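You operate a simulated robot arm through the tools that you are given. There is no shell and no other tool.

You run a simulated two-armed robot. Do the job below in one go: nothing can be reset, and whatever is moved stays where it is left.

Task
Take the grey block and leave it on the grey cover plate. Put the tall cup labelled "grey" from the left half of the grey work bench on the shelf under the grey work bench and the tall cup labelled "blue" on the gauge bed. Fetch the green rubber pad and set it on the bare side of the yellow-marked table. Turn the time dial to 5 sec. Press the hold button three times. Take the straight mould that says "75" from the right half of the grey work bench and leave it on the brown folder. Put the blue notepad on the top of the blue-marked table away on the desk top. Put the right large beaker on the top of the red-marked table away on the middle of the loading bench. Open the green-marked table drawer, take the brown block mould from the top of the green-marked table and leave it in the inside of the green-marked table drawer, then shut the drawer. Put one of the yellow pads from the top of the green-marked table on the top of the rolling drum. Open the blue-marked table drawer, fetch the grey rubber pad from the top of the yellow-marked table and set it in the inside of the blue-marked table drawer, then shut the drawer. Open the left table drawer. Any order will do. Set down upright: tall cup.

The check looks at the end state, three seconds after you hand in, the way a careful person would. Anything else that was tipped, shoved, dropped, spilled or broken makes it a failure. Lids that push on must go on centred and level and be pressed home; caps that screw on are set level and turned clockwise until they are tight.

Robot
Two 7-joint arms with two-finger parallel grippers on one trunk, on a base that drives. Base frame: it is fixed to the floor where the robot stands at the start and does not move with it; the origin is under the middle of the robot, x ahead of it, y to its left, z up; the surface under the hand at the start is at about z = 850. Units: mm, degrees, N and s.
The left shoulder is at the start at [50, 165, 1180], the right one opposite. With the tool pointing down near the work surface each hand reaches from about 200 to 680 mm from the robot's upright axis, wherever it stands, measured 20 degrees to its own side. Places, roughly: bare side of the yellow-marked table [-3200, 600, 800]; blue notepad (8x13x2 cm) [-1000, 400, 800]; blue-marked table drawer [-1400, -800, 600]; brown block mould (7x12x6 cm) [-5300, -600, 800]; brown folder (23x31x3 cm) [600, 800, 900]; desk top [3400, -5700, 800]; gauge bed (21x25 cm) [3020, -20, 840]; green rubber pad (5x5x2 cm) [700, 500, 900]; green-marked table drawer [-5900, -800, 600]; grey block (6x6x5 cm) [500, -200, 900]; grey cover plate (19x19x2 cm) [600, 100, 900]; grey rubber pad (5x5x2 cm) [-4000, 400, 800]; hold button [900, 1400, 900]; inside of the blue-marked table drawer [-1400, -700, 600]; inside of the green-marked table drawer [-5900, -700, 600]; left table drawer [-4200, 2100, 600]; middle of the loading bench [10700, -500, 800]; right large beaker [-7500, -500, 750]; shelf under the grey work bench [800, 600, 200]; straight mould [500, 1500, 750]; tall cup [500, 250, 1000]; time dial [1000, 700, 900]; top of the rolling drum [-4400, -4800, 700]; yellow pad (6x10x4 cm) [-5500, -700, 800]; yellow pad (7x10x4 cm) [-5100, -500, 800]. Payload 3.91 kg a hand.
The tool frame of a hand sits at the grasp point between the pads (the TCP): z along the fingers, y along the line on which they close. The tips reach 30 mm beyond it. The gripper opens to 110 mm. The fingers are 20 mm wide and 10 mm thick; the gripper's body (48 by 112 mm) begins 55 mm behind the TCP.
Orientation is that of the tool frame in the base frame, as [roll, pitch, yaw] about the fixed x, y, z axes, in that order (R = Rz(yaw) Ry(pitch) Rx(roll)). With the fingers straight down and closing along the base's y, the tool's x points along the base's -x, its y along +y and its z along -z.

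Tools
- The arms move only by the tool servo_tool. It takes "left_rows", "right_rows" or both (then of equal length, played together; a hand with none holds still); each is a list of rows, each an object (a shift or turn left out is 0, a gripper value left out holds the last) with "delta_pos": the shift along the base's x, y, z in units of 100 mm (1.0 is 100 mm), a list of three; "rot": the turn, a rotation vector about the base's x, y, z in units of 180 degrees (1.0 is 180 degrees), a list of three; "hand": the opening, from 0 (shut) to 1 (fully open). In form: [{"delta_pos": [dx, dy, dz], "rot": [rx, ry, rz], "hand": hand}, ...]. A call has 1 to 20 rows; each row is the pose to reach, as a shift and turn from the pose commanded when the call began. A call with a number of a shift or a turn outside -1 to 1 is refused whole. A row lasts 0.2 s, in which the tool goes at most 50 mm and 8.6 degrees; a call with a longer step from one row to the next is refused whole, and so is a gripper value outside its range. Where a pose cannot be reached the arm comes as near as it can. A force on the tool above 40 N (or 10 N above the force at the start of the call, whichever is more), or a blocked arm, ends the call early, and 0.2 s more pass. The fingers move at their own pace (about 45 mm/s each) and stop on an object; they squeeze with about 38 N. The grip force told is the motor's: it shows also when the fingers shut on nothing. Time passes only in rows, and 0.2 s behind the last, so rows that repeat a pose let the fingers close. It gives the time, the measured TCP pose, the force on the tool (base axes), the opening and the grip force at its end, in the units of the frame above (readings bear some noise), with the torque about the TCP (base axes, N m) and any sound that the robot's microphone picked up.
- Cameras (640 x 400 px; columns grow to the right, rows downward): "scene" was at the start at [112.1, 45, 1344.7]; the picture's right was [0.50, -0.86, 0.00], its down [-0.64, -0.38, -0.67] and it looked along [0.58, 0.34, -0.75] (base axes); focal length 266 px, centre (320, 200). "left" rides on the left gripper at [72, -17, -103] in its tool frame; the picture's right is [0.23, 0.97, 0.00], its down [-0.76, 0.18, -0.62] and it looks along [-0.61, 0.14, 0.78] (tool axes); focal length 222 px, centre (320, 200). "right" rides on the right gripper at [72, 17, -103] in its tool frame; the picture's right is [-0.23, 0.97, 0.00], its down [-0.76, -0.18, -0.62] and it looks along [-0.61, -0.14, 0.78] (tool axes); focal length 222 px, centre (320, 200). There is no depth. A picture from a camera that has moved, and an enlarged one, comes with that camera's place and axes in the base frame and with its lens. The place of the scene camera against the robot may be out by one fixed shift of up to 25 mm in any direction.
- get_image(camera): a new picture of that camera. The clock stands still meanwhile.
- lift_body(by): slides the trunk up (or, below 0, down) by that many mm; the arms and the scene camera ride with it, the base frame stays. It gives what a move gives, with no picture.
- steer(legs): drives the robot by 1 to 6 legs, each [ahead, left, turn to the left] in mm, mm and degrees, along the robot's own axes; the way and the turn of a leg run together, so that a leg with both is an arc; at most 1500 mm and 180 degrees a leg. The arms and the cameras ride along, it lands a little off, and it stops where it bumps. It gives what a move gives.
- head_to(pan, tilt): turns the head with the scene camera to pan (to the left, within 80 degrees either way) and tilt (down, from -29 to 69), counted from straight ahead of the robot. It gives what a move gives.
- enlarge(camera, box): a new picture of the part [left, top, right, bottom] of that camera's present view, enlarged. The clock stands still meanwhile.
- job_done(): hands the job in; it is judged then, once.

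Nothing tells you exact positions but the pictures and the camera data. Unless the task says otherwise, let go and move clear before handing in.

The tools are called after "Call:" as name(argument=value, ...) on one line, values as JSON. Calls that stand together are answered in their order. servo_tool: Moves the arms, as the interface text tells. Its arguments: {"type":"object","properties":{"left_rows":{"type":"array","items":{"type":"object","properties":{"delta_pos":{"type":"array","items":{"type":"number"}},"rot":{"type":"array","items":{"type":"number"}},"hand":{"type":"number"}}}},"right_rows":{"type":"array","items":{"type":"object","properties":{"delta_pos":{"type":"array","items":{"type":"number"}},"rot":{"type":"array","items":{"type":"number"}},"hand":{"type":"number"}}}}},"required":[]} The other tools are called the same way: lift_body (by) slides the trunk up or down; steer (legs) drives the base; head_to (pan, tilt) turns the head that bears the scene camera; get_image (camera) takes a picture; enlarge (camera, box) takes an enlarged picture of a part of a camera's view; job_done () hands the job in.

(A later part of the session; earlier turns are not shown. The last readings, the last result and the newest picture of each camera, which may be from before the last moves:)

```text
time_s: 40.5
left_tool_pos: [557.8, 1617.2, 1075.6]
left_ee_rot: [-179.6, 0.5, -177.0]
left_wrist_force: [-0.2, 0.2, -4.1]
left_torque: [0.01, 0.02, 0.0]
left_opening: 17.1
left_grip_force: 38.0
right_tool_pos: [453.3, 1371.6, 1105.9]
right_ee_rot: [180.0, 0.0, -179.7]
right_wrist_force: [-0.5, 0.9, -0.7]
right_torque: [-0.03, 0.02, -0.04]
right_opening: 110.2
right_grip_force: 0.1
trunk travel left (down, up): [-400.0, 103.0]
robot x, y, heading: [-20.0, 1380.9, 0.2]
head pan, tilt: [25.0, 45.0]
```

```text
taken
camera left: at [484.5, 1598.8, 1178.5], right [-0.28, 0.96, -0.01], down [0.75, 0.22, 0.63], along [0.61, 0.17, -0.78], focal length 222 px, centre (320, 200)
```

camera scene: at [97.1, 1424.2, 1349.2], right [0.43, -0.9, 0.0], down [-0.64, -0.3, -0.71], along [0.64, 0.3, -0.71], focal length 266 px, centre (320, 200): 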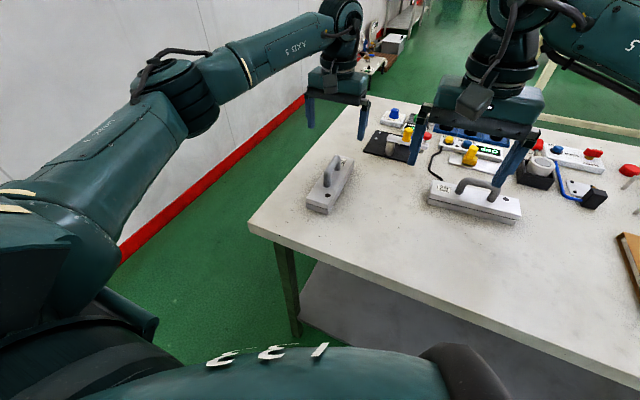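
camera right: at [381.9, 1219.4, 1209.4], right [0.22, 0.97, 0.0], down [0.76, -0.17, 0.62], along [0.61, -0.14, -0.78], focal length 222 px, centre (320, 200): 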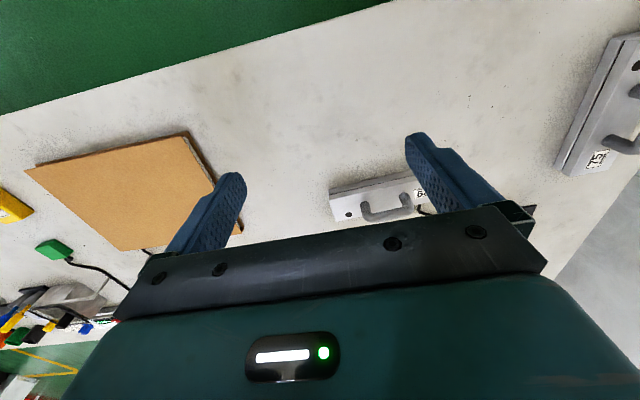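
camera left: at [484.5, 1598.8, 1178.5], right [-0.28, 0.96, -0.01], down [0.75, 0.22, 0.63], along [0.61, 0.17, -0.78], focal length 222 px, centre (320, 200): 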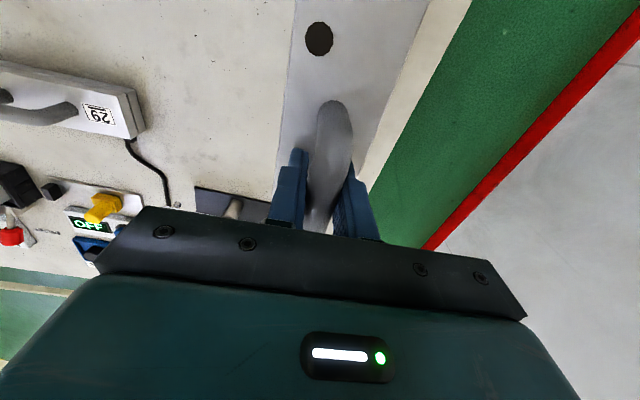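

Call:
steer(legs=[[0, -810, 0]])

Call:
head_to(pan=20, tilt=48)

Call:
get_image(camera="left")

Call:
get_image(camera="scene")

```text
time_s: 48.0
left_tool_pos: [559.9, 818.5, 1074.8]
left_ee_rot: [-179.8, 0.5, -176.9]
left_wrist_force: [-0.2, -0.4, -3.6]
left_torque: [-0.01, 0.02, -0.01]
left_opening: 17.1
left_grip_force: 37.8
right_tool_pos: [455.7, 571.3, 1104.8]
right_ee_rot: [179.9, 0.0, -179.8]
right_wrist_force: [-0.2, 0.0, -0.2]
right_torque: [0.0, -0.01, 0.01]
right_opening: 109.9
right_grip_force: 0.1
trunk travel left (down, up): [-400.0, 103.0]
robot x, y, heading: [-18.2, 580.4, 0.1]
head pan, tilt: [25.0, 45.0]
```

```text
time_s: 48.6
left_tool_pos: [560.6, 817.8, 1074.4]
left_ee_rot: [-179.8, 0.5, -177.0]
left_wrist_force: [0.0, 0.8, -4.8]
left_torque: [0.06, 0.01, 0.0]
left_opening: 17.4
left_grip_force: 38.1
right_tool_pos: [456.7, 571.7, 1105.8]
right_ee_rot: [-180.0, 0.1, -179.8]
right_wrist_force: [-0.6, -0.1, -0.5]
right_torque: [-0.02, 0.0, -0.03]
right_opening: 109.7
right_grip_force: 0.0
trunk travel left (down, up): [-400.0, 103.0]
robot x, y, heading: [-14.6, 582.9, 0.4]
head pan, tilt: [20.0, 48.0]
```

```text
taken
camera left: at [487.8, 798.5, 1178.2], right [-0.28, 0.96, -0.01], down [0.75, 0.22, 0.63], along [0.61, 0.17, -0.78], focal length 222 px, centre (320, 200)
```

left: 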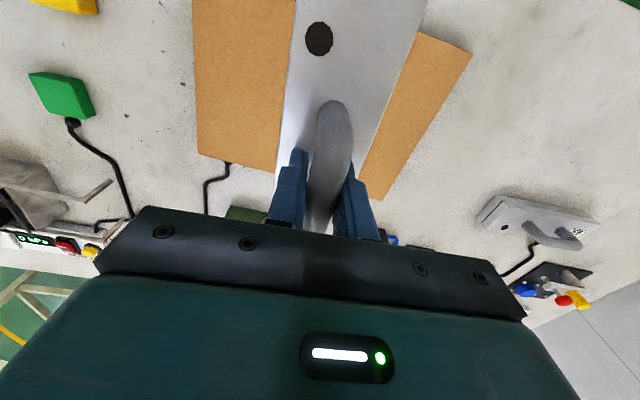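

```text
taken
camera scene: at [101.0, 616.5, 1345.0], right [0.35, -0.94, 0.0], down [-0.7, -0.26, -0.67], along [0.63, 0.23, -0.74], focal length 266 px, centre (320, 200)
```

scene: 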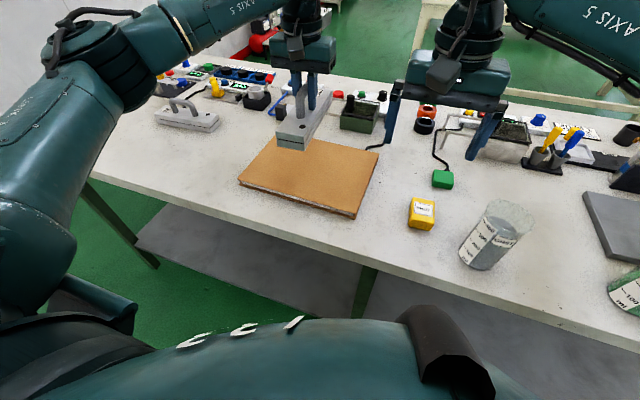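

The folder spans about x 470–687, y 664–967 by the gripper camera. I centre the mould over it and lower.

Call:
servo_tool(left_rows=[{"delta_pos": [0.1, -0.02, -0.2]}, {"delta_pos": [0.15, -0.03, -0.5]}, {"delta_pos": [0.15, -0.03, -0.8]}, {"delta_pos": [0.15, -0.03, -1.0]}])

Call:
servo_tool(left_rows=[{"delta_pos": [0, 0, -0.08]}, {"delta_pos": [0, 0, -0.14]}, {"delta_pos": [0, 0, -0.18]}, {"delta_pos": [0, 0, -0.22]}, {"delta_pos": [0, 0, -0.25]}, {"delta_pos": [0, 0, -0.28]}, {"delta_pos": [0, 0, -0.3]}])

Call:
enlarge(camera="scene", box=[220, 60, 420, 220])

Call:
get_image(camera="left")

```text
time_s: 49.6
left_tool_pos: [577.4, 815.3, 975.3]
left_ee_rot: [-179.8, 0.5, -177.0]
left_wrist_force: [-0.8, -0.2, -4.3]
left_torque: [0.0, 0.0, 0.03]
left_opening: 17.4
left_grip_force: 37.8
right_tool_pos: [455.7, 572.7, 1105.1]
right_ee_rot: [-180.0, 0.0, -179.8]
right_wrist_force: [-0.6, 0.8, 0.0]
right_torque: [-0.01, 0.01, 0.01]
right_opening: 110.2
right_grip_force: 0.1
trunk travel left (down, up): [-400.0, 103.0]
robot x, y, heading: [-17.5, 584.8, 0.3]
head pan, tilt: [20.0, 48.0]
```

```text
time_s: 51.2
left_tool_pos: [575.5, 813.3, 945.6]
left_ee_rot: [-179.8, 0.6, -177.0]
left_wrist_force: [0.3, -0.3, -4.4]
left_torque: [0.03, -0.01, 0.02]
left_opening: 17.5
left_grip_force: 38.5
right_tool_pos: [455.9, 572.3, 1106.2]
right_ee_rot: [-180.0, 0.1, -179.8]
right_wrist_force: [0.4, 0.3, 0.7]
right_torque: [0.01, 0.02, 0.0]
right_opening: 110.3
right_grip_force: 0.1
trunk travel left (down, up): [-400.0, 103.0]
robot x, y, heading: [-15.5, 584.1, 0.4]
head pan, tilt: [20.0, 48.0]
```

```text
2.50 times, centred on (320, 140) of scene
camera zoom: at [101.1, 616.4, 1345.0], right [0.35, -0.94, 0.0], down [-0.7, -0.26, -0.67], along [0.63, 0.23, -0.74], focal length 666 px, centre (320, 350)
```

zoom: 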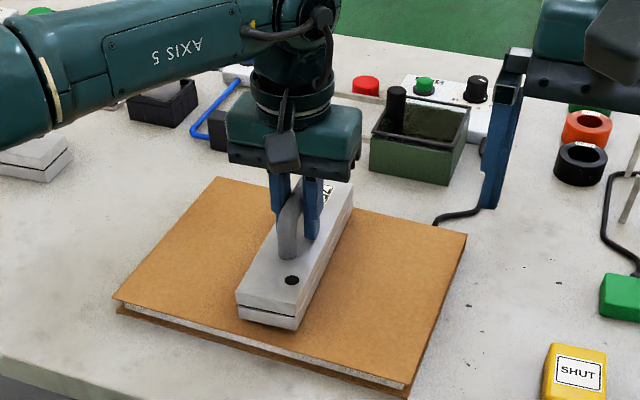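

```text
taken
camera left: at [503.2, 795.6, 1048.4], right [-0.28, 0.96, -0.01], down [0.75, 0.22, 0.63], along [0.61, 0.17, -0.78], focal length 222 px, centre (320, 200)
```

left: 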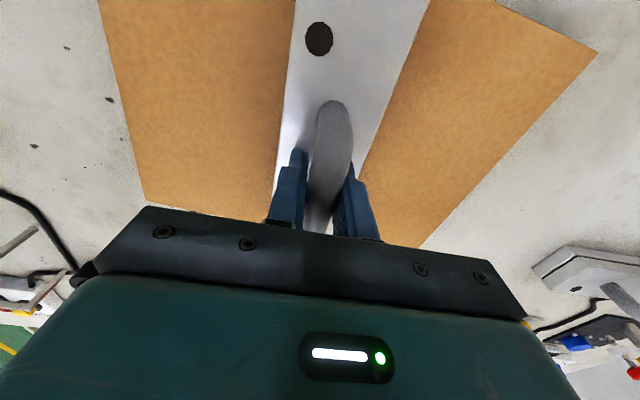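

Still hanging slightly above the folder; lower a few mm more until it rests.

Call:
servo_tool(left_rows=[{"delta_pos": [0, 0, -0.015]}, {"delta_pos": [0, 0, -0.03]}, {"delta_pos": [0, 0, -0.045]}, {"delta_pos": [0, 0, -0.06]}])

```text
time_s: 52.2
left_tool_pos: [574.2, 814.8, 938.7]
left_ee_rot: [-179.8, 0.5, -177.0]
left_wrist_force: [0.0, 0.5, -2.6]
left_torque: [0.0, -0.06, 0.04]
left_opening: 17.3
left_grip_force: 37.6
right_tool_pos: [456.3, 571.6, 1106.3]
right_ee_rot: [180.0, 0.1, -179.7]
right_wrist_force: [0.1, -0.7, 0.5]
right_torque: [0.02, -0.02, -0.01]
right_opening: 110.2
right_grip_force: 0.0
trunk travel left (down, up): [-400.0, 103.0]
robot x, y, heading: [-17.4, 586.2, 0.3]
head pan, tilt: [20.0, 48.0]
```

Call:
servo_tool(left_rows=[{"delta_pos": [0, 0, -0.01]}, {"delta_pos": [0, 0, -0.02]}, {"delta_pos": [0, 0, -0.03]}])

```text
time_s: 53.0
left_tool_pos: [575.5, 814.7, 938.8]
left_ee_rot: [-179.7, 0.9, -177.0]
left_wrist_force: [-1.1, 1.9, 15.1]
left_torque: [-0.09, 0.99, -0.02]
left_opening: 17.2
left_grip_force: 38.2
right_tool_pos: [455.1, 571.7, 1106.6]
right_ee_rot: [-180.0, 0.0, -179.6]
right_wrist_force: [0.3, -0.5, 0.3]
right_torque: [0.0, 0.01, -0.01]
right_opening: 110.1
right_grip_force: 0.1
trunk travel left (down, up): [-400.0, 103.0]
robot x, y, heading: [-13.7, 583.7, 0.3]
head pan, tilt: [20.0, 48.0]
```

It rests on the folder. Release and rise.

Call:
servo_tool(left_rows=[{"delta_pos": [0, 0, 0.01], "hand": 0.5}, {"delta_pos": [0, 0, 0.01], "hand": 0.5}, {"delta_pos": [0, 0, 0.01], "hand": 0.5}, {"delta_pos": [0, 0, 0.01], "hand": 0.5}, {"delta_pos": [0, 0, 0.3], "hand": 0.5}, {"delta_pos": [0, 0, 0.6], "hand": 0.5}, {"delta_pos": [0, 0, 1.0], "hand": 0.5}])

Call:
servo_tool(left_rows=[{"delta_pos": [0, 0, 0.3], "hand": 1}, {"delta_pos": [0, 0, 0.4], "hand": 1}])

Call:
get_image(camera="scene")

Call:
get_image(camera="right")

```text
time_s: 54.6
left_tool_pos: [575.3, 816.3, 1034.7]
left_ee_rot: [-179.7, 0.5, -177.0]
left_wrist_force: [-0.6, -0.3, -0.1]
left_torque: [-0.01, -0.02, -0.06]
left_opening: 54.8
left_grip_force: 0.0
right_tool_pos: [455.6, 570.8, 1106.0]
right_ee_rot: [180.0, 0.0, -179.8]
right_wrist_force: [-0.4, -0.1, 0.0]
right_torque: [-0.01, -0.01, 0.02]
right_opening: 110.0
right_grip_force: 0.0
trunk travel left (down, up): [-400.0, 103.0]
robot x, y, heading: [-19.9, 582.6, 0.0]
head pan, tilt: [20.0, 48.0]
```

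```text
time_s: 55.2
left_tool_pos: [574.8, 816.3, 1074.6]
left_ee_rot: [-179.8, 0.6, -177.0]
left_wrist_force: [-0.3, -0.3, 0.0]
left_torque: [0.0, -0.05, 0.01]
left_opening: 107.9
left_grip_force: 0.1
right_tool_pos: [456.7, 572.2, 1105.9]
right_ee_rot: [-180.0, 0.1, -179.8]
right_wrist_force: [0.6, 0.1, -0.5]
right_torque: [0.01, 0.02, -0.03]
right_opening: 109.9
right_grip_force: 0.1
trunk travel left (down, up): [-400.0, 103.0]
robot x, y, heading: [-18.4, 580.4, 0.2]
head pan, tilt: [20.0, 48.0]
```

```text
taken
camera scene: at [100.7, 616.4, 1345.0], right [0.35, -0.94, 0.0], down [-0.7, -0.26, -0.67], along [0.63, 0.23, -0.74], focal length 266 px, centre (320, 200)
```

scene: 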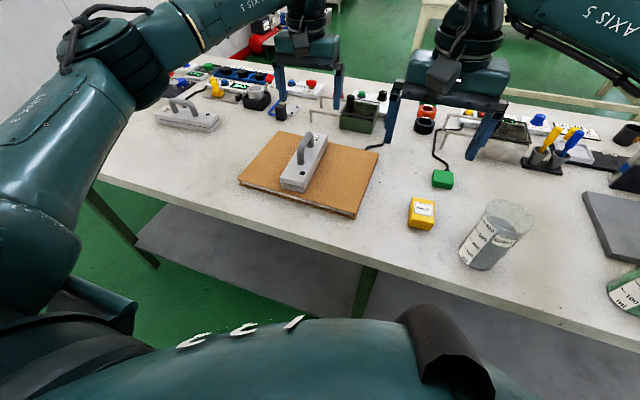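

```text
taken
camera right: at [384.6, 588.2, 1209.3], right [0.22, 0.97, 0.0], down [0.76, -0.17, 0.62], along [0.61, -0.14, -0.78], focal length 222 px, centre (320, 200)
```

right: 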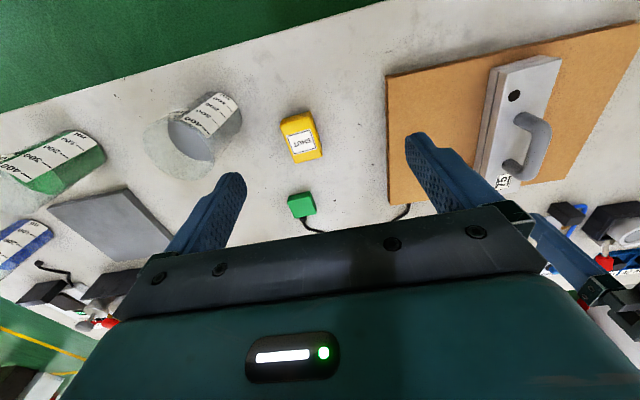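

The mould is on the folder. Next is the grey cup at about [456, 407]: I'll pick it with the left hand tilted forward so it can go under the bench. Repositioning the base first.

Call:
steer(legs=[[-130, 0, 0], [0, -345, 0]])

Call:
head_to(pan=20, tilt=45)

Call:
get_image(camera="scene")

Call:
get_image(camera="left")

Call:
get_image(camera="right")

```text
time_s: 59.7
left_tool_pos: [444.9, 463.5, 1074.7]
left_ee_rot: [-179.8, 0.6, -177.4]
left_wrist_force: [0.1, -1.2, -0.9]
left_torque: [0.0, -0.02, 0.0]
left_opening: 110.0
left_grip_force: 0.0
right_tool_pos: [323.9, 219.6, 1106.1]
right_ee_rot: [-180.0, 0.0, 179.8]
right_wrist_force: [-0.1, 1.0, -0.1]
right_torque: [-0.01, -0.02, 0.0]
right_opening: 110.1
right_grip_force: 0.1
trunk travel left (down, up): [-400.0, 103.0]
robot x, y, heading: [-152.3, 232.8, -0.2]
head pan, tilt: [20.0, 48.0]
```

```text
time_s: 60.3
left_tool_pos: [445.3, 463.8, 1073.7]
left_ee_rot: [-179.8, 0.5, -177.4]
left_wrist_force: [0.0, -0.3, -0.2]
left_torque: [0.0, -0.05, 0.02]
left_opening: 109.7
left_grip_force: 0.1
right_tool_pos: [325.3, 218.8, 1105.8]
right_ee_rot: [-179.9, 0.0, 179.9]
right_wrist_force: [0.4, -0.2, -0.6]
right_torque: [0.04, 0.0, 0.02]
right_opening: 109.9
right_grip_force: 0.0
trunk travel left (down, up): [-400.0, 103.0]
robot x, y, heading: [-146.7, 237.1, -0.1]
head pan, tilt: [20.0, 45.0]
```

```text
taken
camera scene: at [-28.2, 268.8, 1349.2], right [0.34, -0.94, 0.0], down [-0.67, -0.24, -0.71], along [0.67, 0.24, -0.71], focal length 266 px, centre (320, 200)
```

scene: 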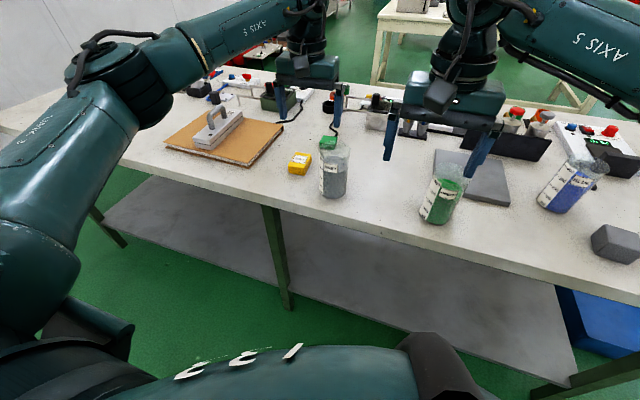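

```text
taken
camera left: at [373.0, 444.5, 1178.3], right [-0.27, 0.96, -0.01], down [0.75, 0.21, 0.63], along [0.61, 0.17, -0.78], focal length 222 px, centre (320, 200)
```

left: 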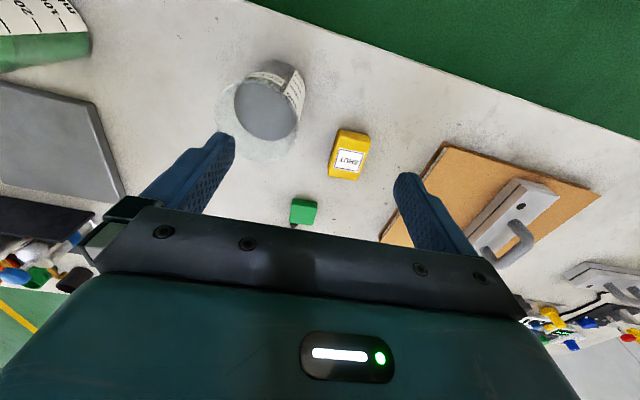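

```text
taken
camera right: at [253.2, 237.5, 1209.3], right [0.23, 0.97, 0.0], down [0.76, -0.18, 0.62], along [0.61, -0.14, -0.78], focal length 222 px, centre (320, 200)
```

right: 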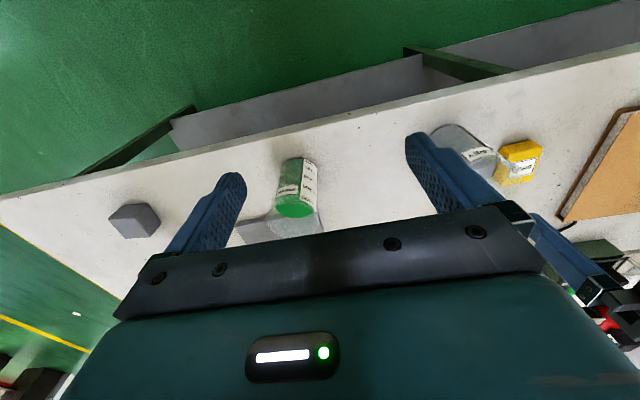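

The cup is about [458, 409]. First straighten yaw, then tilt the left hand forward by 60° in front of the cup.

Call:
servo_tool(left_rows=[{"delta_pos": [-0.3, -0.2, 0], "rot": [0, 0, -0.0144]}, {"delta_pos": [-0.6, -0.4, 0], "rot": [0, 0, -0.0144]}, {"delta_pos": [-1.0, -0.55, 0], "rot": [0, 0, -0.0144]}])

Call:
servo_tool(left_rows=[{"rot": [0, -0.0417, 0], "delta_pos": [-0.05, 0, 0]}, {"rot": [0, -0.0833, 0], "delta_pos": [-0.1, 0, 0]}, {"rot": [0, -0.125, 0], "delta_pos": [-0.15, 0, 0]}, {"rot": [0, -0.1667, 0], "delta_pos": [-0.2, 0, 0]}, {"rot": [0, -0.2083, 0], "delta_pos": [-0.2, 0, 0]}, {"rot": [0, -0.25, 0], "delta_pos": [-0.2, 0, 0]}, {"rot": [0, -0.2917, 0], "delta_pos": [-0.2, 0, 0]}, {"rot": [0, -0.3333, 0], "delta_pos": [-0.2, 0, 0]}])

Call:
get_image(camera="scene")

Call:
get_image(camera="left")

```text
time_s: 61.1
left_tool_pos: [343.6, 407.7, 1074.3]
left_ee_rot: [-179.8, 0.6, 180.0]
left_wrist_force: [0.0, -1.0, -0.3]
left_torque: [0.0, -0.03, -0.06]
left_opening: 109.9
left_grip_force: 0.1
right_tool_pos: [324.6, 221.2, 1106.0]
right_ee_rot: [180.0, 0.0, 179.9]
right_wrist_force: [0.1, 0.2, 0.0]
right_torque: [-0.01, 0.03, 0.02]
right_opening: 109.9
right_grip_force: 0.0
trunk travel left (down, up): [-400.0, 103.0]
robot x, y, heading: [-149.6, 234.7, -0.2]
head pan, tilt: [20.0, 45.0]
```

```text
time_s: 62.9
left_tool_pos: [325.5, 408.2, 1075.3]
left_ee_rot: [-179.7, 60.7, 179.9]
left_wrist_force: [-0.7, 0.8, 0.8]
left_torque: [0.01, 0.0, -0.01]
left_opening: 110.1
left_grip_force: 0.0
right_tool_pos: [325.2, 221.3, 1106.2]
right_ee_rot: [179.9, 0.0, 179.8]
right_wrist_force: [-0.7, 0.0, 0.0]
right_torque: [-0.02, -0.01, -0.01]
right_opening: 110.1
right_grip_force: 0.1
trunk travel left (down, up): [-400.0, 103.0]
robot x, y, heading: [-150.1, 235.5, -0.2]
head pan, tilt: [20.0, 45.0]
```

```text
taken
camera scene: at [-28.2, 268.9, 1349.3], right [0.34, -0.94, 0.0], down [-0.67, -0.24, -0.71], along [0.67, 0.24, -0.71], focal length 266 px, centre (320, 200)
```

scene: 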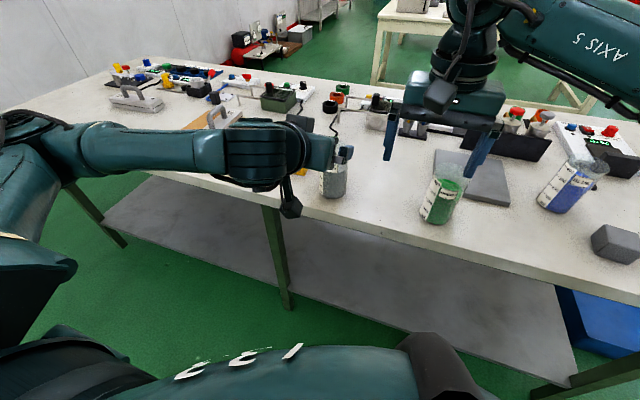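

```text
taken
camera left: at [200.0, 392.4, 1063.6], right [-0.11, 0.97, -0.2], down [-0.17, 0.18, 0.97], along [0.98, 0.14, 0.15], focal length 222 px, centre (320, 200)
```

left: 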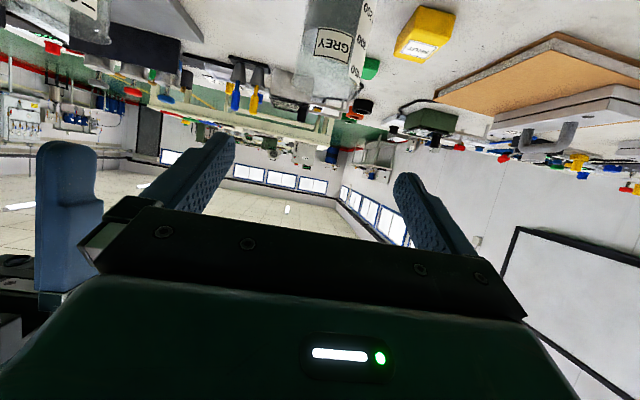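

Call:
servo_tool(left_rows=[{"delta_pos": [0, 0, -0.3]}, {"delta_pos": [0, 0, -0.6]}, {"delta_pos": [0, 0, -1.0]}])

Call:
servo_tool(left_rows=[{"delta_pos": [0, 0, -0.2]}, {"delta_pos": [0, 0, -0.4]}])

Call:
get_image(camera="left")

Call:
enlarge(camera="scene", box=[240, 110, 400, 240])

```text
time_s: 63.9
left_tool_pos: [328.3, 384.7, 1009.0]
left_ee_rot: [-172.9, 62.1, -175.8]
left_wrist_force: [-0.2, 0.0, 0.8]
left_torque: [-0.01, 0.0, -0.03]
left_opening: 110.1
left_grip_force: 0.1
left hand out of reach, approached as far as the arm can: row 3
right_tool_pos: [325.5, 221.5, 1105.6]
right_ee_rot: [180.0, -0.2, 179.8]
right_wrist_force: [0.1, 0.7, -1.4]
right_torque: [0.0, 0.0, -0.03]
right_opening: 110.2
right_grip_force: 0.0
trunk travel left (down, up): [-400.0, 103.0]
robot x, y, heading: [-145.5, 238.8, -0.1]
head pan, tilt: [20.0, 45.0]
stopped in row 3 (left hand): the arm was blocked; the commanded pose is now the measured one
```

```text
time_s: 64.5
left_tool_pos: [328.0, 383.5, 1009.9]
left_ee_rot: [-173.2, 62.2, -176.0]
left_wrist_force: [0.2, -0.3, -0.6]
left_torque: [-0.01, 0.05, 0.02]
left_opening: 110.1
left_grip_force: 0.2
left hand out of reach, approached as far as the arm can: row 1, 2
right_tool_pos: [324.7, 219.8, 1105.7]
right_ee_rot: [179.9, 0.1, 179.6]
right_wrist_force: [-0.2, 0.2, -0.1]
right_torque: [0.0, 0.0, -0.02]
right_opening: 110.1
right_grip_force: 0.1
trunk travel left (down, up): [-400.0, 103.0]
robot x, y, heading: [-149.8, 234.6, -0.5]
head pan, tilt: [20.0, 45.0]
```

```text
taken
camera left: at [203.0, 371.1, 995.5], right [-0.07, 0.96, -0.25], down [-0.19, 0.24, 0.95], along [0.98, 0.12, 0.16], focal length 222 px, centre (320, 200)
```

left: 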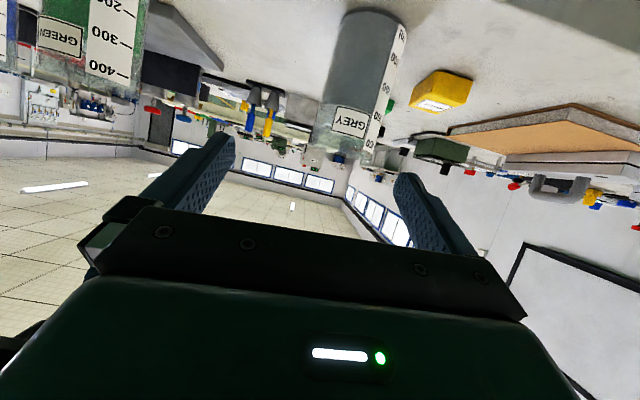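

```text
3.08 times, centred on (320, 175) of scene
camera zoom: at [-28.1, 268.3, 1349.2], right [0.34, -0.94, 0.0], down [-0.67, -0.24, -0.71], along [0.67, 0.24, -0.71], focal length 819 px, centre (320, 277)
```

zoom: 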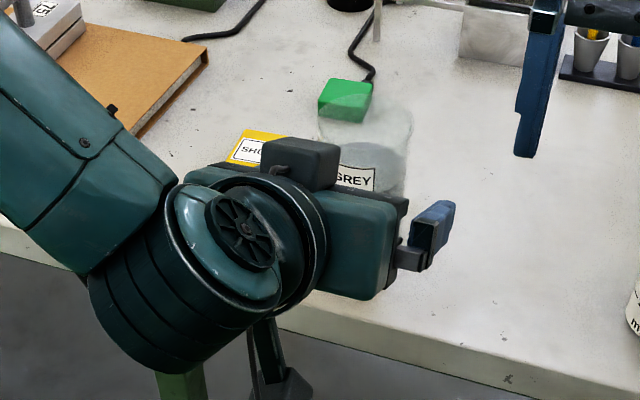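

The arm hits its limit in that tilted posture. A tool-down grasp can also work for the shelf (open front, bench top overhang is small), so I raise and return the hand to vertical.

Call:
servo_tool(left_rows=[{"delta_pos": [0, 0, 0.3]}, {"delta_pos": [0, 0.1, 0.65]}, {"delta_pos": [0.05, 0.24, 0.65], "rot": [0, 0.04, 0]}, {"delta_pos": [0.1, 0.24, 0.65], "rot": [0, 0.08, 0]}, {"delta_pos": [0.1, 0.24, 0.65], "rot": [0, 0.12, 0]}, {"delta_pos": [0.1, 0.24, 0.65], "rot": [0, 0.16, 0]}, {"delta_pos": [0.1, 0.24, 0.65], "rot": [0, 0.2, 0]}, {"delta_pos": [0.1, 0.24, 0.65], "rot": [0, 0.24, 0]}, {"delta_pos": [0.1, 0.24, 0.65], "rot": [0, 0.28, 0]}, {"delta_pos": [0.1, 0.24, 0.65], "rot": [0, 0.32, 0]}, {"delta_pos": [0.1, 0.24, 0.65], "rot": [0, 0.344, 0]}])

```text
time_s: 66.9
left_tool_pos: [338.9, 407.0, 1077.6]
left_ee_rot: [-176.7, 0.0, -178.2]
left_wrist_force: [0.3, 0.5, 0.5]
left_torque: [0.0, -0.01, 0.0]
left_opening: 109.8
left_grip_force: 0.0
right_tool_pos: [325.7, 220.1, 1105.7]
right_ee_rot: [-180.0, -0.1, 179.8]
right_wrist_force: [0.2, 0.3, -0.4]
right_torque: [-0.01, -0.03, 0.03]
right_opening: 109.9
right_grip_force: 0.0
trunk travel left (down, up): [-400.0, 103.0]
robot x, y, heading: [-148.6, 233.0, -0.3]
head pan, tilt: [20.0, 45.0]
```

Call:
servo_tool(left_rows=[{"delta_pos": [0.3, 0.02, 0], "rot": [0.0183, 0, -0.01]}, {"delta_pos": [0.65, 0.02, 0], "rot": [0.0183, 0, -0.01]}, {"delta_pos": [1.0, 0.02, 0], "rot": [0.0183, 0, -0.01]}])

Call:
servo_tool(left_rows=[{"delta_pos": [0.19, 0, 0]}, {"delta_pos": [0.19, 0, 0]}])

Call:
get_image(camera="left")

Call:
enlarge(camera="scene", box=[240, 50, 440, 210])

```text
time_s: 67.7
left_tool_pos: [441.8, 406.9, 1076.0]
left_ee_rot: [180.0, 0.1, 179.9]
left_wrist_force: [0.3, 0.4, 0.1]
left_torque: [0.02, 0.01, 0.0]
left_opening: 110.3
left_grip_force: 0.0
right_tool_pos: [325.0, 220.2, 1105.3]
right_ee_rot: [-180.0, 0.0, 179.6]
right_wrist_force: [0.1, 0.3, -0.1]
right_torque: [-0.03, 0.0, 0.02]
right_opening: 109.8
right_grip_force: 0.0
trunk travel left (down, up): [-400.0, 103.0]
robot x, y, heading: [-146.3, 234.1, -0.3]
head pan, tilt: [20.0, 45.0]
```

```text
time_s: 68.3
left_tool_pos: [458.4, 407.3, 1075.3]
left_ee_rot: [-179.9, 0.3, -179.9]
left_wrist_force: [-0.3, 0.0, -0.1]
left_torque: [0.0, 0.0, 0.0]
left_opening: 110.1
left_grip_force: 0.0
right_tool_pos: [325.1, 220.7, 1105.4]
right_ee_rot: [180.0, 0.0, 179.8]
right_wrist_force: [-0.1, 0.4, 0.4]
right_torque: [0.01, -0.01, 0.01]
right_opening: 110.1
right_grip_force: 0.0
trunk travel left (down, up): [-400.0, 103.0]
robot x, y, heading: [-148.4, 235.6, -0.5]
head pan, tilt: [20.0, 45.0]
```

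```text
taken
camera left: at [386.7, 391.9, 1179.6], right [-0.23, 0.97, 0.0], down [0.76, 0.18, 0.63], along [0.61, 0.14, -0.78], focal length 222 px, centre (320, 200)
```

left: 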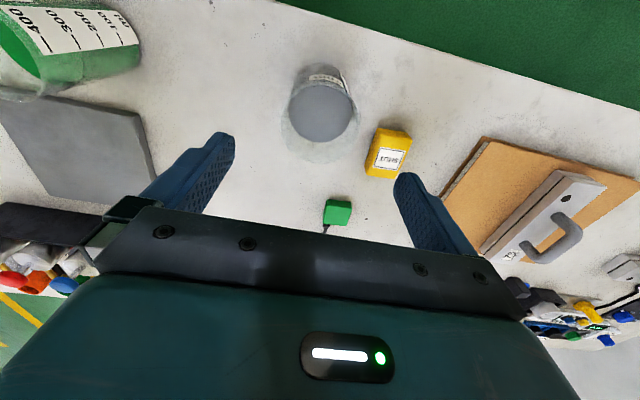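

```text
2.50 times, centred on (340, 130) of scene
camera zoom: at [-28.3, 268.8, 1349.3], right [0.34, -0.94, 0.0], down [-0.67, -0.24, -0.71], along [0.67, 0.24, -0.71], focal length 666 px, centre (270, 375)
```

zoom: 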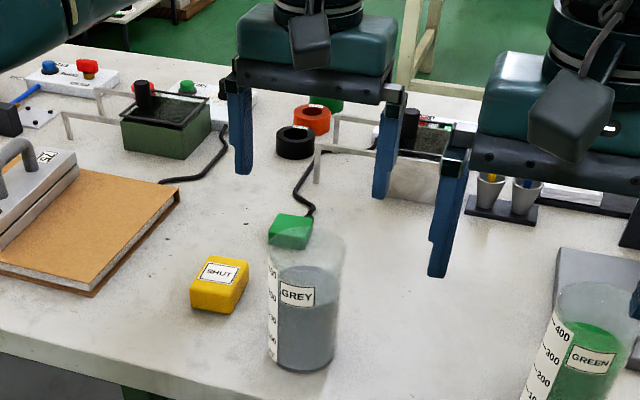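

The cup (rim ≈ 70 mm) is centred under the left hand. Lowering around it.

Call:
servo_tool(left_rows=[{"delta_pos": [0, 0, -0.2]}, {"delta_pos": [0, 0, -0.4]}, {"delta_pos": [0, 0, -0.6]}])

Call:
get_image(camera="left")

Call:
enlarge(camera="scene", box=[240, 90, 440, 250])

```text
time_s: 69.1
left_tool_pos: [459.2, 409.0, 1015.8]
left_ee_rot: [-179.9, 0.2, -179.8]
left_wrist_force: [-0.3, 0.4, 0.5]
left_torque: [0.03, 0.01, 0.02]
left_opening: 110.0
left_grip_force: 0.0
right_tool_pos: [324.8, 220.2, 1105.5]
right_ee_rot: [-180.0, 0.1, 179.8]
right_wrist_force: [-0.6, -0.4, -0.4]
right_torque: [-0.02, -0.01, -0.04]
right_opening: 109.9
right_grip_force: 0.1
trunk travel left (down, up): [-400.0, 103.0]
robot x, y, heading: [-152.8, 233.6, 0.1]
head pan, tilt: [20.0, 45.0]
```

```text
taken
camera left: at [386.6, 392.1, 1119.5], right [-0.23, 0.97, 0.0], down [0.76, 0.18, 0.63], along [0.61, 0.14, -0.78], focal length 222 px, centre (320, 200)
```

left: 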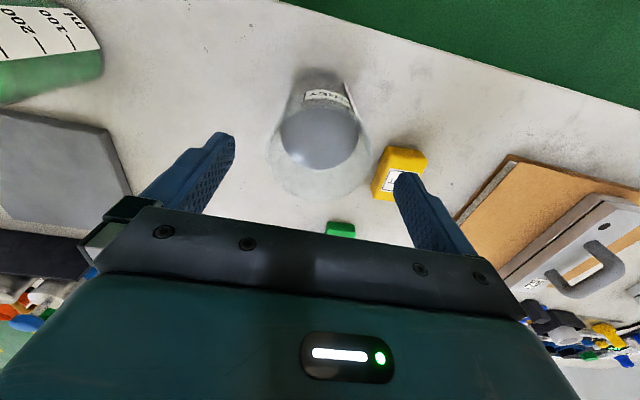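

```text
2.50 times, centred on (340, 170) of scene
camera zoom: at [-27.9, 268.6, 1349.2], right [0.34, -0.94, 0.0], down [-0.67, -0.24, -0.71], along [0.67, 0.24, -0.71], focal length 666 px, centre (270, 275)
```

zoom: 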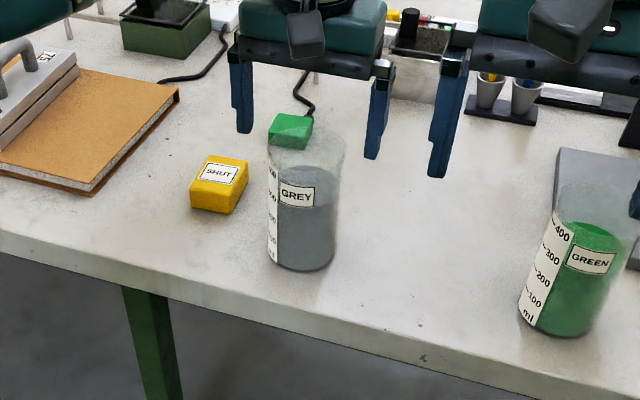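

Still centred. Descend to grip height (TCP ≈ 935) and close.

Call:
servo_tool(left_rows=[{"delta_pos": [0, -0.01, -0.25]}, {"delta_pos": [0, -0.01, -0.5]}, {"delta_pos": [0, -0.01, -0.8]}, {"delta_pos": [0, -0.01, -0.8], "hand": 0}, {"delta_pos": [0, -0.01, -0.8], "hand": 0}, {"delta_pos": [0, -0.01, -0.8], "hand": 0}, {"delta_pos": [0, -0.01, -0.8], "hand": 0}, {"delta_pos": [0, -0.01, -0.8], "hand": 0}])

Call:
get_image(camera="left")

```text
time_s: 70.9
left_tool_pos: [456.0, 406.8, 934.8]
left_ee_rot: [180.0, 0.2, -179.8]
left_wrist_force: [-0.2, 0.9, 0.6]
left_torque: [-0.01, 0.02, 0.05]
left_opening: 74.2
left_grip_force: 38.1
right_tool_pos: [324.8, 220.1, 1105.7]
right_ee_rot: [-180.0, 0.0, 179.9]
right_wrist_force: [-0.5, 0.6, -0.6]
right_torque: [0.02, 0.01, 0.01]
right_opening: 109.9
right_grip_force: 0.0
trunk travel left (down, up): [-400.0, 103.0]
robot x, y, heading: [-147.2, 237.4, -0.2]
head pan, tilt: [20.0, 45.0]
```

```text
taken
camera left: at [384.4, 391.1, 1039.4], right [-0.23, 0.97, 0.0], down [0.76, 0.18, 0.63], along [0.61, 0.14, -0.78], focal length 222 px, centre (320, 200)
```

left: 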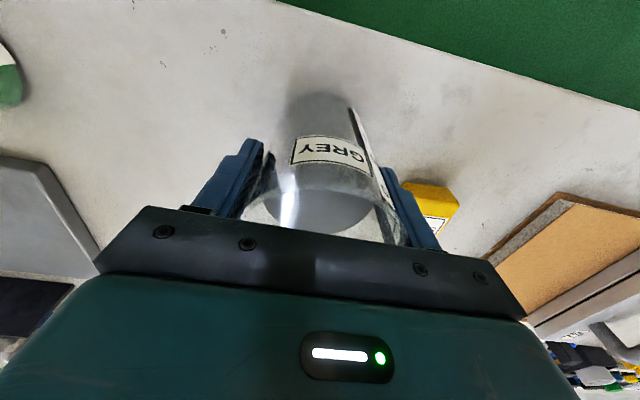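

Call:
servo_tool(left_rows=[{"delta_pos": [0, 0, 0]}, {"delta_pos": [0, 0, 0.05]}, {"delta_pos": [0, 0, 0.1]}, {"delta_pos": [0, 0, 0.15]}, {"delta_pos": [0, 0, 0.25]}, {"delta_pos": [0, 0, 0.35]}, {"delta_pos": [0, 0, 0.45]}, {"delta_pos": [0, 0, 0.55]}])

Call:
enlarge(camera="scene", box=[240, 90, 440, 250])

```text
time_s: 72.7
left_tool_pos: [457.1, 407.0, 991.6]
left_ee_rot: [179.9, 0.2, -179.9]
left_wrist_force: [-0.7, -0.2, -3.4]
left_torque: [0.0, 0.02, 0.02]
left_opening: 74.1
left_grip_force: 37.4
right_tool_pos: [326.2, 220.7, 1105.5]
right_ee_rot: [-180.0, -0.1, 179.8]
right_wrist_force: [-0.2, -0.6, 0.0]
right_torque: [0.02, -0.02, 0.01]
right_opening: 109.8
right_grip_force: 0.1
trunk travel left (down, up): [-400.0, 103.0]
robot x, y, heading: [-149.4, 234.1, -0.1]
head pan, tilt: [20.0, 45.0]
```

```text
2.50 times, centred on (340, 170) of scene
camera zoom: at [-27.8, 268.6, 1349.2], right [0.34, -0.94, 0.0], down [-0.67, -0.24, -0.71], along [0.67, 0.24, -0.71], focal length 666 px, centre (270, 275)
```

zoom: 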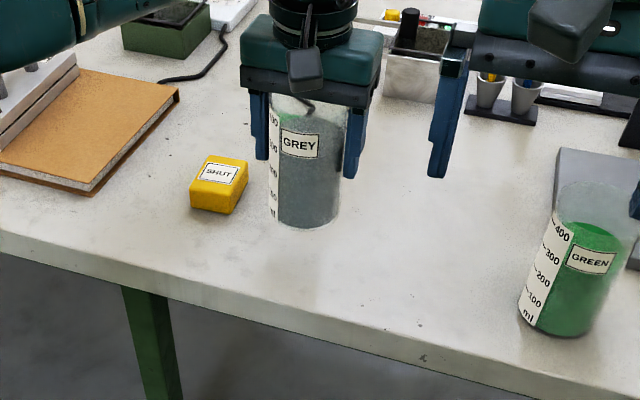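

Cup lifted cleanly. Back off from the bench, then tuck the right arm in so the trunk can be lowered.

Call:
steer(legs=[[-400, 0, 0]])

Call:
servo_tool(right_rows=[{"delta_pos": [-0.25, -0.25, 0.2]}, {"delta_pos": [-0.5, -0.5, 0.4]}, {"delta_pos": [-0.75, -0.75, 0.6]}, {"delta_pos": [-1, -1, 0.8]}])

Call:
servo_tool(right_rows=[{"delta_pos": [-0.25, -0.25, 0.2]}, {"delta_pos": [-0.5, -0.5, 0.4]}, {"delta_pos": [-0.75, -0.5, 0.6]}, {"delta_pos": [-0.75, -0.5, 0.8]}])

Call:
get_image(camera="scene")

```text
time_s: 75.2
left_tool_pos: [58.5, 410.4, 991.4]
left_ee_rot: [-180.0, 0.2, -179.5]
left_wrist_force: [0.1, 0.1, -4.0]
left_torque: [0.01, 0.01, 0.01]
left_opening: 74.1
left_grip_force: 37.9
right_tool_pos: [-73.5, 223.8, 1105.0]
right_ee_rot: [-180.0, 0.0, -179.9]
right_wrist_force: [-0.4, 0.6, 0.1]
right_torque: [0.01, -0.01, 0.01]
right_opening: 110.0
right_grip_force: 0.0
trunk travel left (down, up): [-400.0, 103.0]
robot x, y, heading: [-549.6, 234.2, 0.2]
head pan, tilt: [20.0, 45.0]
```

```text
time_s: 76.2
left_tool_pos: [58.5, 410.6, 991.3]
left_ee_rot: [-180.0, 0.2, -179.5]
left_wrist_force: [-0.8, -0.4, -4.0]
left_torque: [0.01, 0.0, 0.02]
left_opening: 74.0
left_grip_force: 37.7
right_tool_pos: [-175.0, 123.1, 1187.5]
right_ee_rot: [-180.0, 0.1, -179.8]
right_wrist_force: [-0.3, 0.5, 0.2]
right_torque: [0.03, 0.0, 0.02]
right_opening: 110.1
right_grip_force: 0.1
trunk travel left (down, up): [-400.0, 103.0]
robot x, y, heading: [-547.0, 241.2, 0.4]
head pan, tilt: [20.0, 45.0]
```

```text
time_s: 77.2
left_tool_pos: [59.8, 411.7, 990.5]
left_ee_rot: [-180.0, 0.2, -179.5]
left_wrist_force: [0.5, 0.3, -3.6]
left_torque: [0.0, 0.03, -0.01]
left_opening: 74.2
left_grip_force: 38.1
right_tool_pos: [-247.7, 73.1, 1265.9]
right_ee_rot: [180.0, -0.2, -179.9]
right_wrist_force: [0.0, 0.4, 0.1]
right_torque: [0.01, 0.02, -0.02]
right_opening: 110.0
right_grip_force: 0.0
trunk travel left (down, up): [-400.0, 103.0]
robot x, y, heading: [-550.0, 236.5, 0.2]
head pan, tilt: [20.0, 45.0]
```

```text
taken
camera scene: at [-425.4, 269.4, 1349.2], right [0.35, -0.94, 0.0], down [-0.66, -0.24, -0.71], along [0.66, 0.24, -0.71], focal length 266 px, centre (320, 200)
```

scene: 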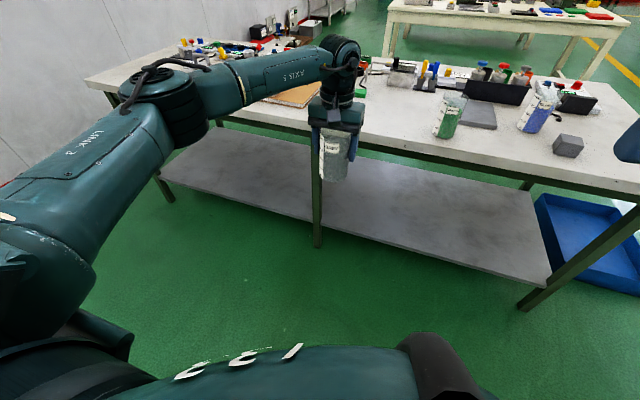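

Now lower the trunk fully; the cup hangs in free space in front of the bench.

Call:
lift_body(by=-400)

Call:
get_image(camera="scene")

Call:
get_image(camera="left")

```text
time_s: 81.1
left_tool_pos: [59.5, 411.2, 590.0]
left_ee_rot: [180.0, 0.1, -179.5]
left_wrist_force: [-0.3, -0.1, -4.7]
left_torque: [0.05, -0.02, 0.01]
left_opening: 74.3
left_grip_force: 38.6
right_tool_pos: [-247.1, 73.1, 865.9]
right_ee_rot: [179.9, -0.2, -179.9]
right_wrist_force: [0.0, -0.1, -0.3]
right_torque: [-0.03, -0.02, 0.0]
right_opening: 110.2
right_grip_force: 0.0
trunk travel left (down, up): [0.0, 503.0]
robot x, y, heading: [-546.0, 233.9, -0.0]
head pan, tilt: [20.0, 45.0]
```

```text
taken
camera scene: at [-425.5, 269.3, 949.2], right [0.35, -0.94, 0.0], down [-0.66, -0.24, -0.71], along [0.66, 0.24, -0.71], focal length 266 px, centre (320, 200)
```

scene: 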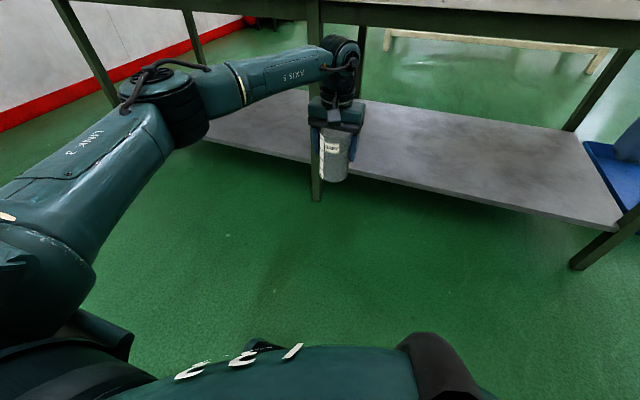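

```text
taken
camera left: at [-13.4, 394.9, 694.1], right [-0.23, 0.97, 0.0], down [0.76, 0.18, 0.63], along [0.61, 0.15, -0.78], focal length 222 px, centre (320, 200)
```

left: 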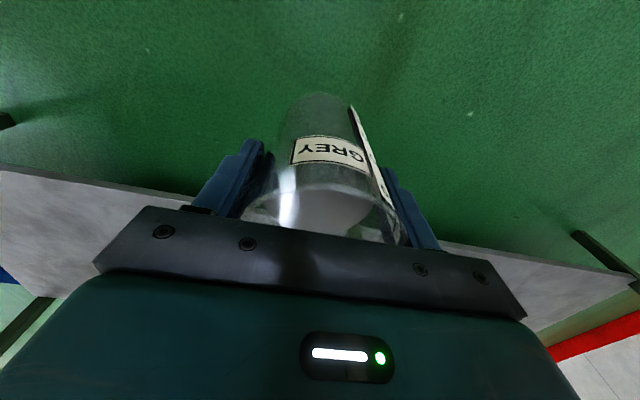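

The mid leg of the bench is at y≈611, so I'll place the cup further right (y≈250). First lower the left arm in free space.

Call:
steer(legs=[[0, -170, 0]])

Call:
servo_tool(left_rows=[{"delta_pos": [0, 0, -0.25]}, {"delta_pos": [0, 0, -0.5]}, {"delta_pos": [0, 0, -0.75]}, {"delta_pos": [0, 0, -1.0]}])

Call:
servo_tool(left_rows=[{"delta_pos": [0, 0, -0.25]}, {"delta_pos": [0, 0, -0.5]}, {"delta_pos": [0, 0, -0.75]}, {"delta_pos": [0, 0, -1.0]}])

Call:
get_image(camera="scene")

```text
time_s: 83.2
left_tool_pos: [60.0, 241.6, 590.3]
left_ee_rot: [-180.0, 0.2, -179.5]
left_wrist_force: [-0.2, 0.0, -3.9]
left_torque: [0.01, 0.0, -0.01]
left_opening: 74.2
left_grip_force: 37.8
right_tool_pos: [-246.1, -97.8, 865.3]
right_ee_rot: [180.0, -0.1, -179.8]
right_wrist_force: [0.7, -0.1, 0.1]
right_torque: [0.03, -0.01, -0.03]
right_opening: 109.6
right_grip_force: 0.0
trunk travel left (down, up): [0.0, 503.0]
robot x, y, heading: [-546.1, 63.1, -0.1]
head pan, tilt: [20.0, 45.0]
```

```text
time_s: 84.2
left_tool_pos: [59.2, 242.2, 491.4]
left_ee_rot: [180.0, 0.1, -179.5]
left_wrist_force: [0.2, -0.2, -4.9]
left_torque: [0.02, -0.01, -0.01]
left_opening: 73.9
left_grip_force: 38.0
right_tool_pos: [-246.3, -98.2, 866.7]
right_ee_rot: [-180.0, -0.1, -179.8]
right_wrist_force: [-0.7, 0.1, -0.5]
right_torque: [0.02, -0.03, 0.04]
right_opening: 110.0
right_grip_force: 0.1
trunk travel left (down, up): [0.0, 503.0]
robot x, y, heading: [-544.5, 65.5, 0.2]
head pan, tilt: [20.0, 45.0]
```

```text
time_s: 85.2
left_tool_pos: [59.9, 241.3, 390.3]
left_ee_rot: [180.0, 0.2, -179.4]
left_wrist_force: [-0.3, -0.3, -3.8]
left_torque: [-0.01, 0.01, -0.03]
left_opening: 74.1
left_grip_force: 37.8
right_tool_pos: [-246.8, -97.9, 865.9]
right_ee_rot: [-179.9, -0.1, -179.7]
right_wrist_force: [-0.1, 0.3, -0.2]
right_torque: [-0.02, -0.01, 0.02]
right_opening: 110.1
right_grip_force: 0.0
trunk travel left (down, up): [0.0, 503.0]
robot x, y, heading: [-542.8, 67.7, 0.2]
head pan, tilt: [20.0, 45.0]
```

```text
taken
camera scene: at [-424.9, 99.3, 949.2], right [0.35, -0.94, 0.0], down [-0.66, -0.24, -0.71], along [0.66, 0.24, -0.71], focal length 266 px, centre (320, 200)
```

scene: 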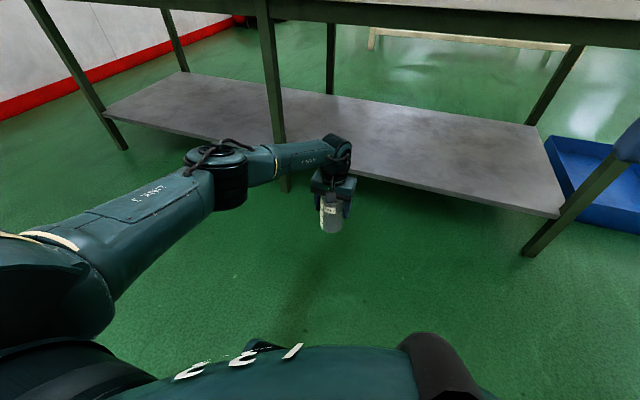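

The arm can go low. Drive forward to bring the cup over the shelf.

Call:
steer(legs=[[300, 0, 0]])

Call:
get_image(camera="left")

Call:
get_image(camera="scene")

```text
time_s: 87.2
left_tool_pos: [356.8, 243.5, 390.6]
left_ee_rot: [179.9, 0.2, -179.3]
left_wrist_force: [0.5, -0.5, -3.8]
left_torque: [-0.01, -0.01, 0.01]
left_opening: 73.8
left_grip_force: 38.5
right_tool_pos: [51.3, -95.1, 866.8]
right_ee_rot: [-180.0, 0.0, -179.7]
right_wrist_force: [0.6, -0.3, -0.3]
right_torque: [-0.03, 0.04, 0.02]
right_opening: 109.8
right_grip_force: 0.0
trunk travel left (down, up): [0.0, 503.0]
robot x, y, heading: [-246.2, 63.5, 0.4]
head pan, tilt: [20.0, 45.0]
```

```text
taken
camera left: at [285.0, 226.5, 495.3], right [-0.24, 0.97, 0.0], down [0.76, 0.19, 0.63], along [0.61, 0.15, -0.78], focal length 222 px, centre (320, 200)
```

left: 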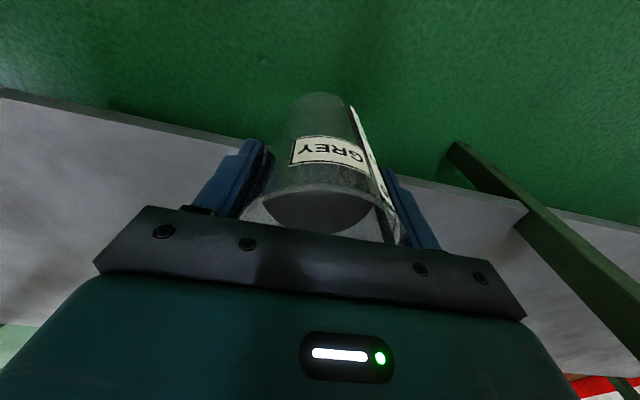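

```text
taken
camera scene: at [-127.2, 100.9, 949.2], right [0.35, -0.94, 0.0], down [-0.66, -0.25, -0.71], along [0.66, 0.25, -0.71], focal length 266 px, centre (320, 200)
```

scene: 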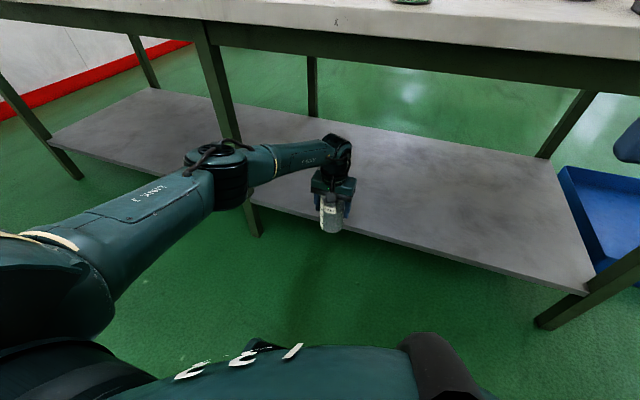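

Call:
steer(legs=[[190, 0, 0]])

Call:
get_image(camera="left")

Call:
get_image(camera="scene")

```text
time_s: 88.8
left_tool_pos: [546.9, 241.1, 391.9]
left_ee_rot: [179.9, 0.2, -179.6]
left_wrist_force: [-0.4, 0.1, -3.9]
left_torque: [0.02, 0.03, 0.01]
left_opening: 74.0
left_grip_force: 37.8
right_tool_pos: [239.2, -95.4, 866.0]
right_ee_rot: [-180.0, 0.1, -179.8]
right_wrist_force: [0.7, 0.7, 0.7]
right_torque: [-0.04, 0.0, 0.05]
right_opening: 110.0
right_grip_force: 0.1
trunk travel left (down, up): [0.0, 503.0]
robot x, y, heading: [-54.9, 67.6, 0.1]
head pan, tilt: [20.0, 45.0]
```

```text
taken
camera left: at [474.5, 225.6, 495.3], right [-0.23, 0.97, 0.0], down [0.76, 0.18, 0.63], along [0.61, 0.15, -0.78], focal length 222 px, centre (320, 200)
```

left: 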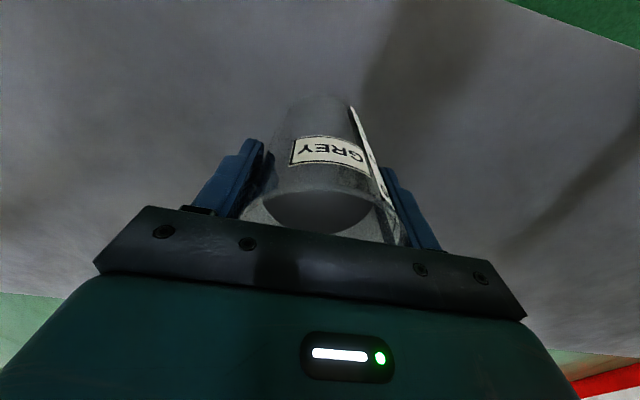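

```text
taken
camera scene: at [62.0, 101.4, 949.2], right [0.34, -0.94, 0.0], down [-0.66, -0.24, -0.71], along [0.66, 0.24, -0.71], focal length 266 px, centre (320, 200)
```

scene: 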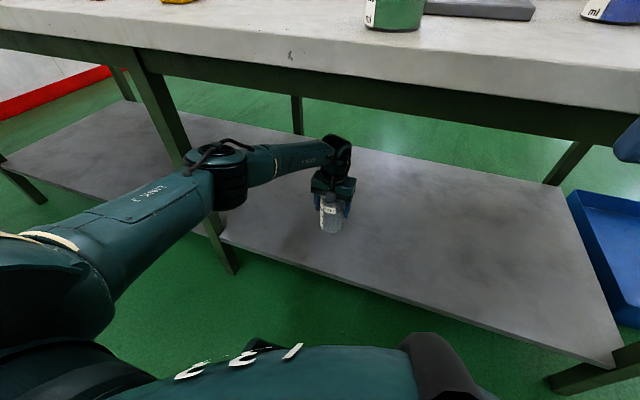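

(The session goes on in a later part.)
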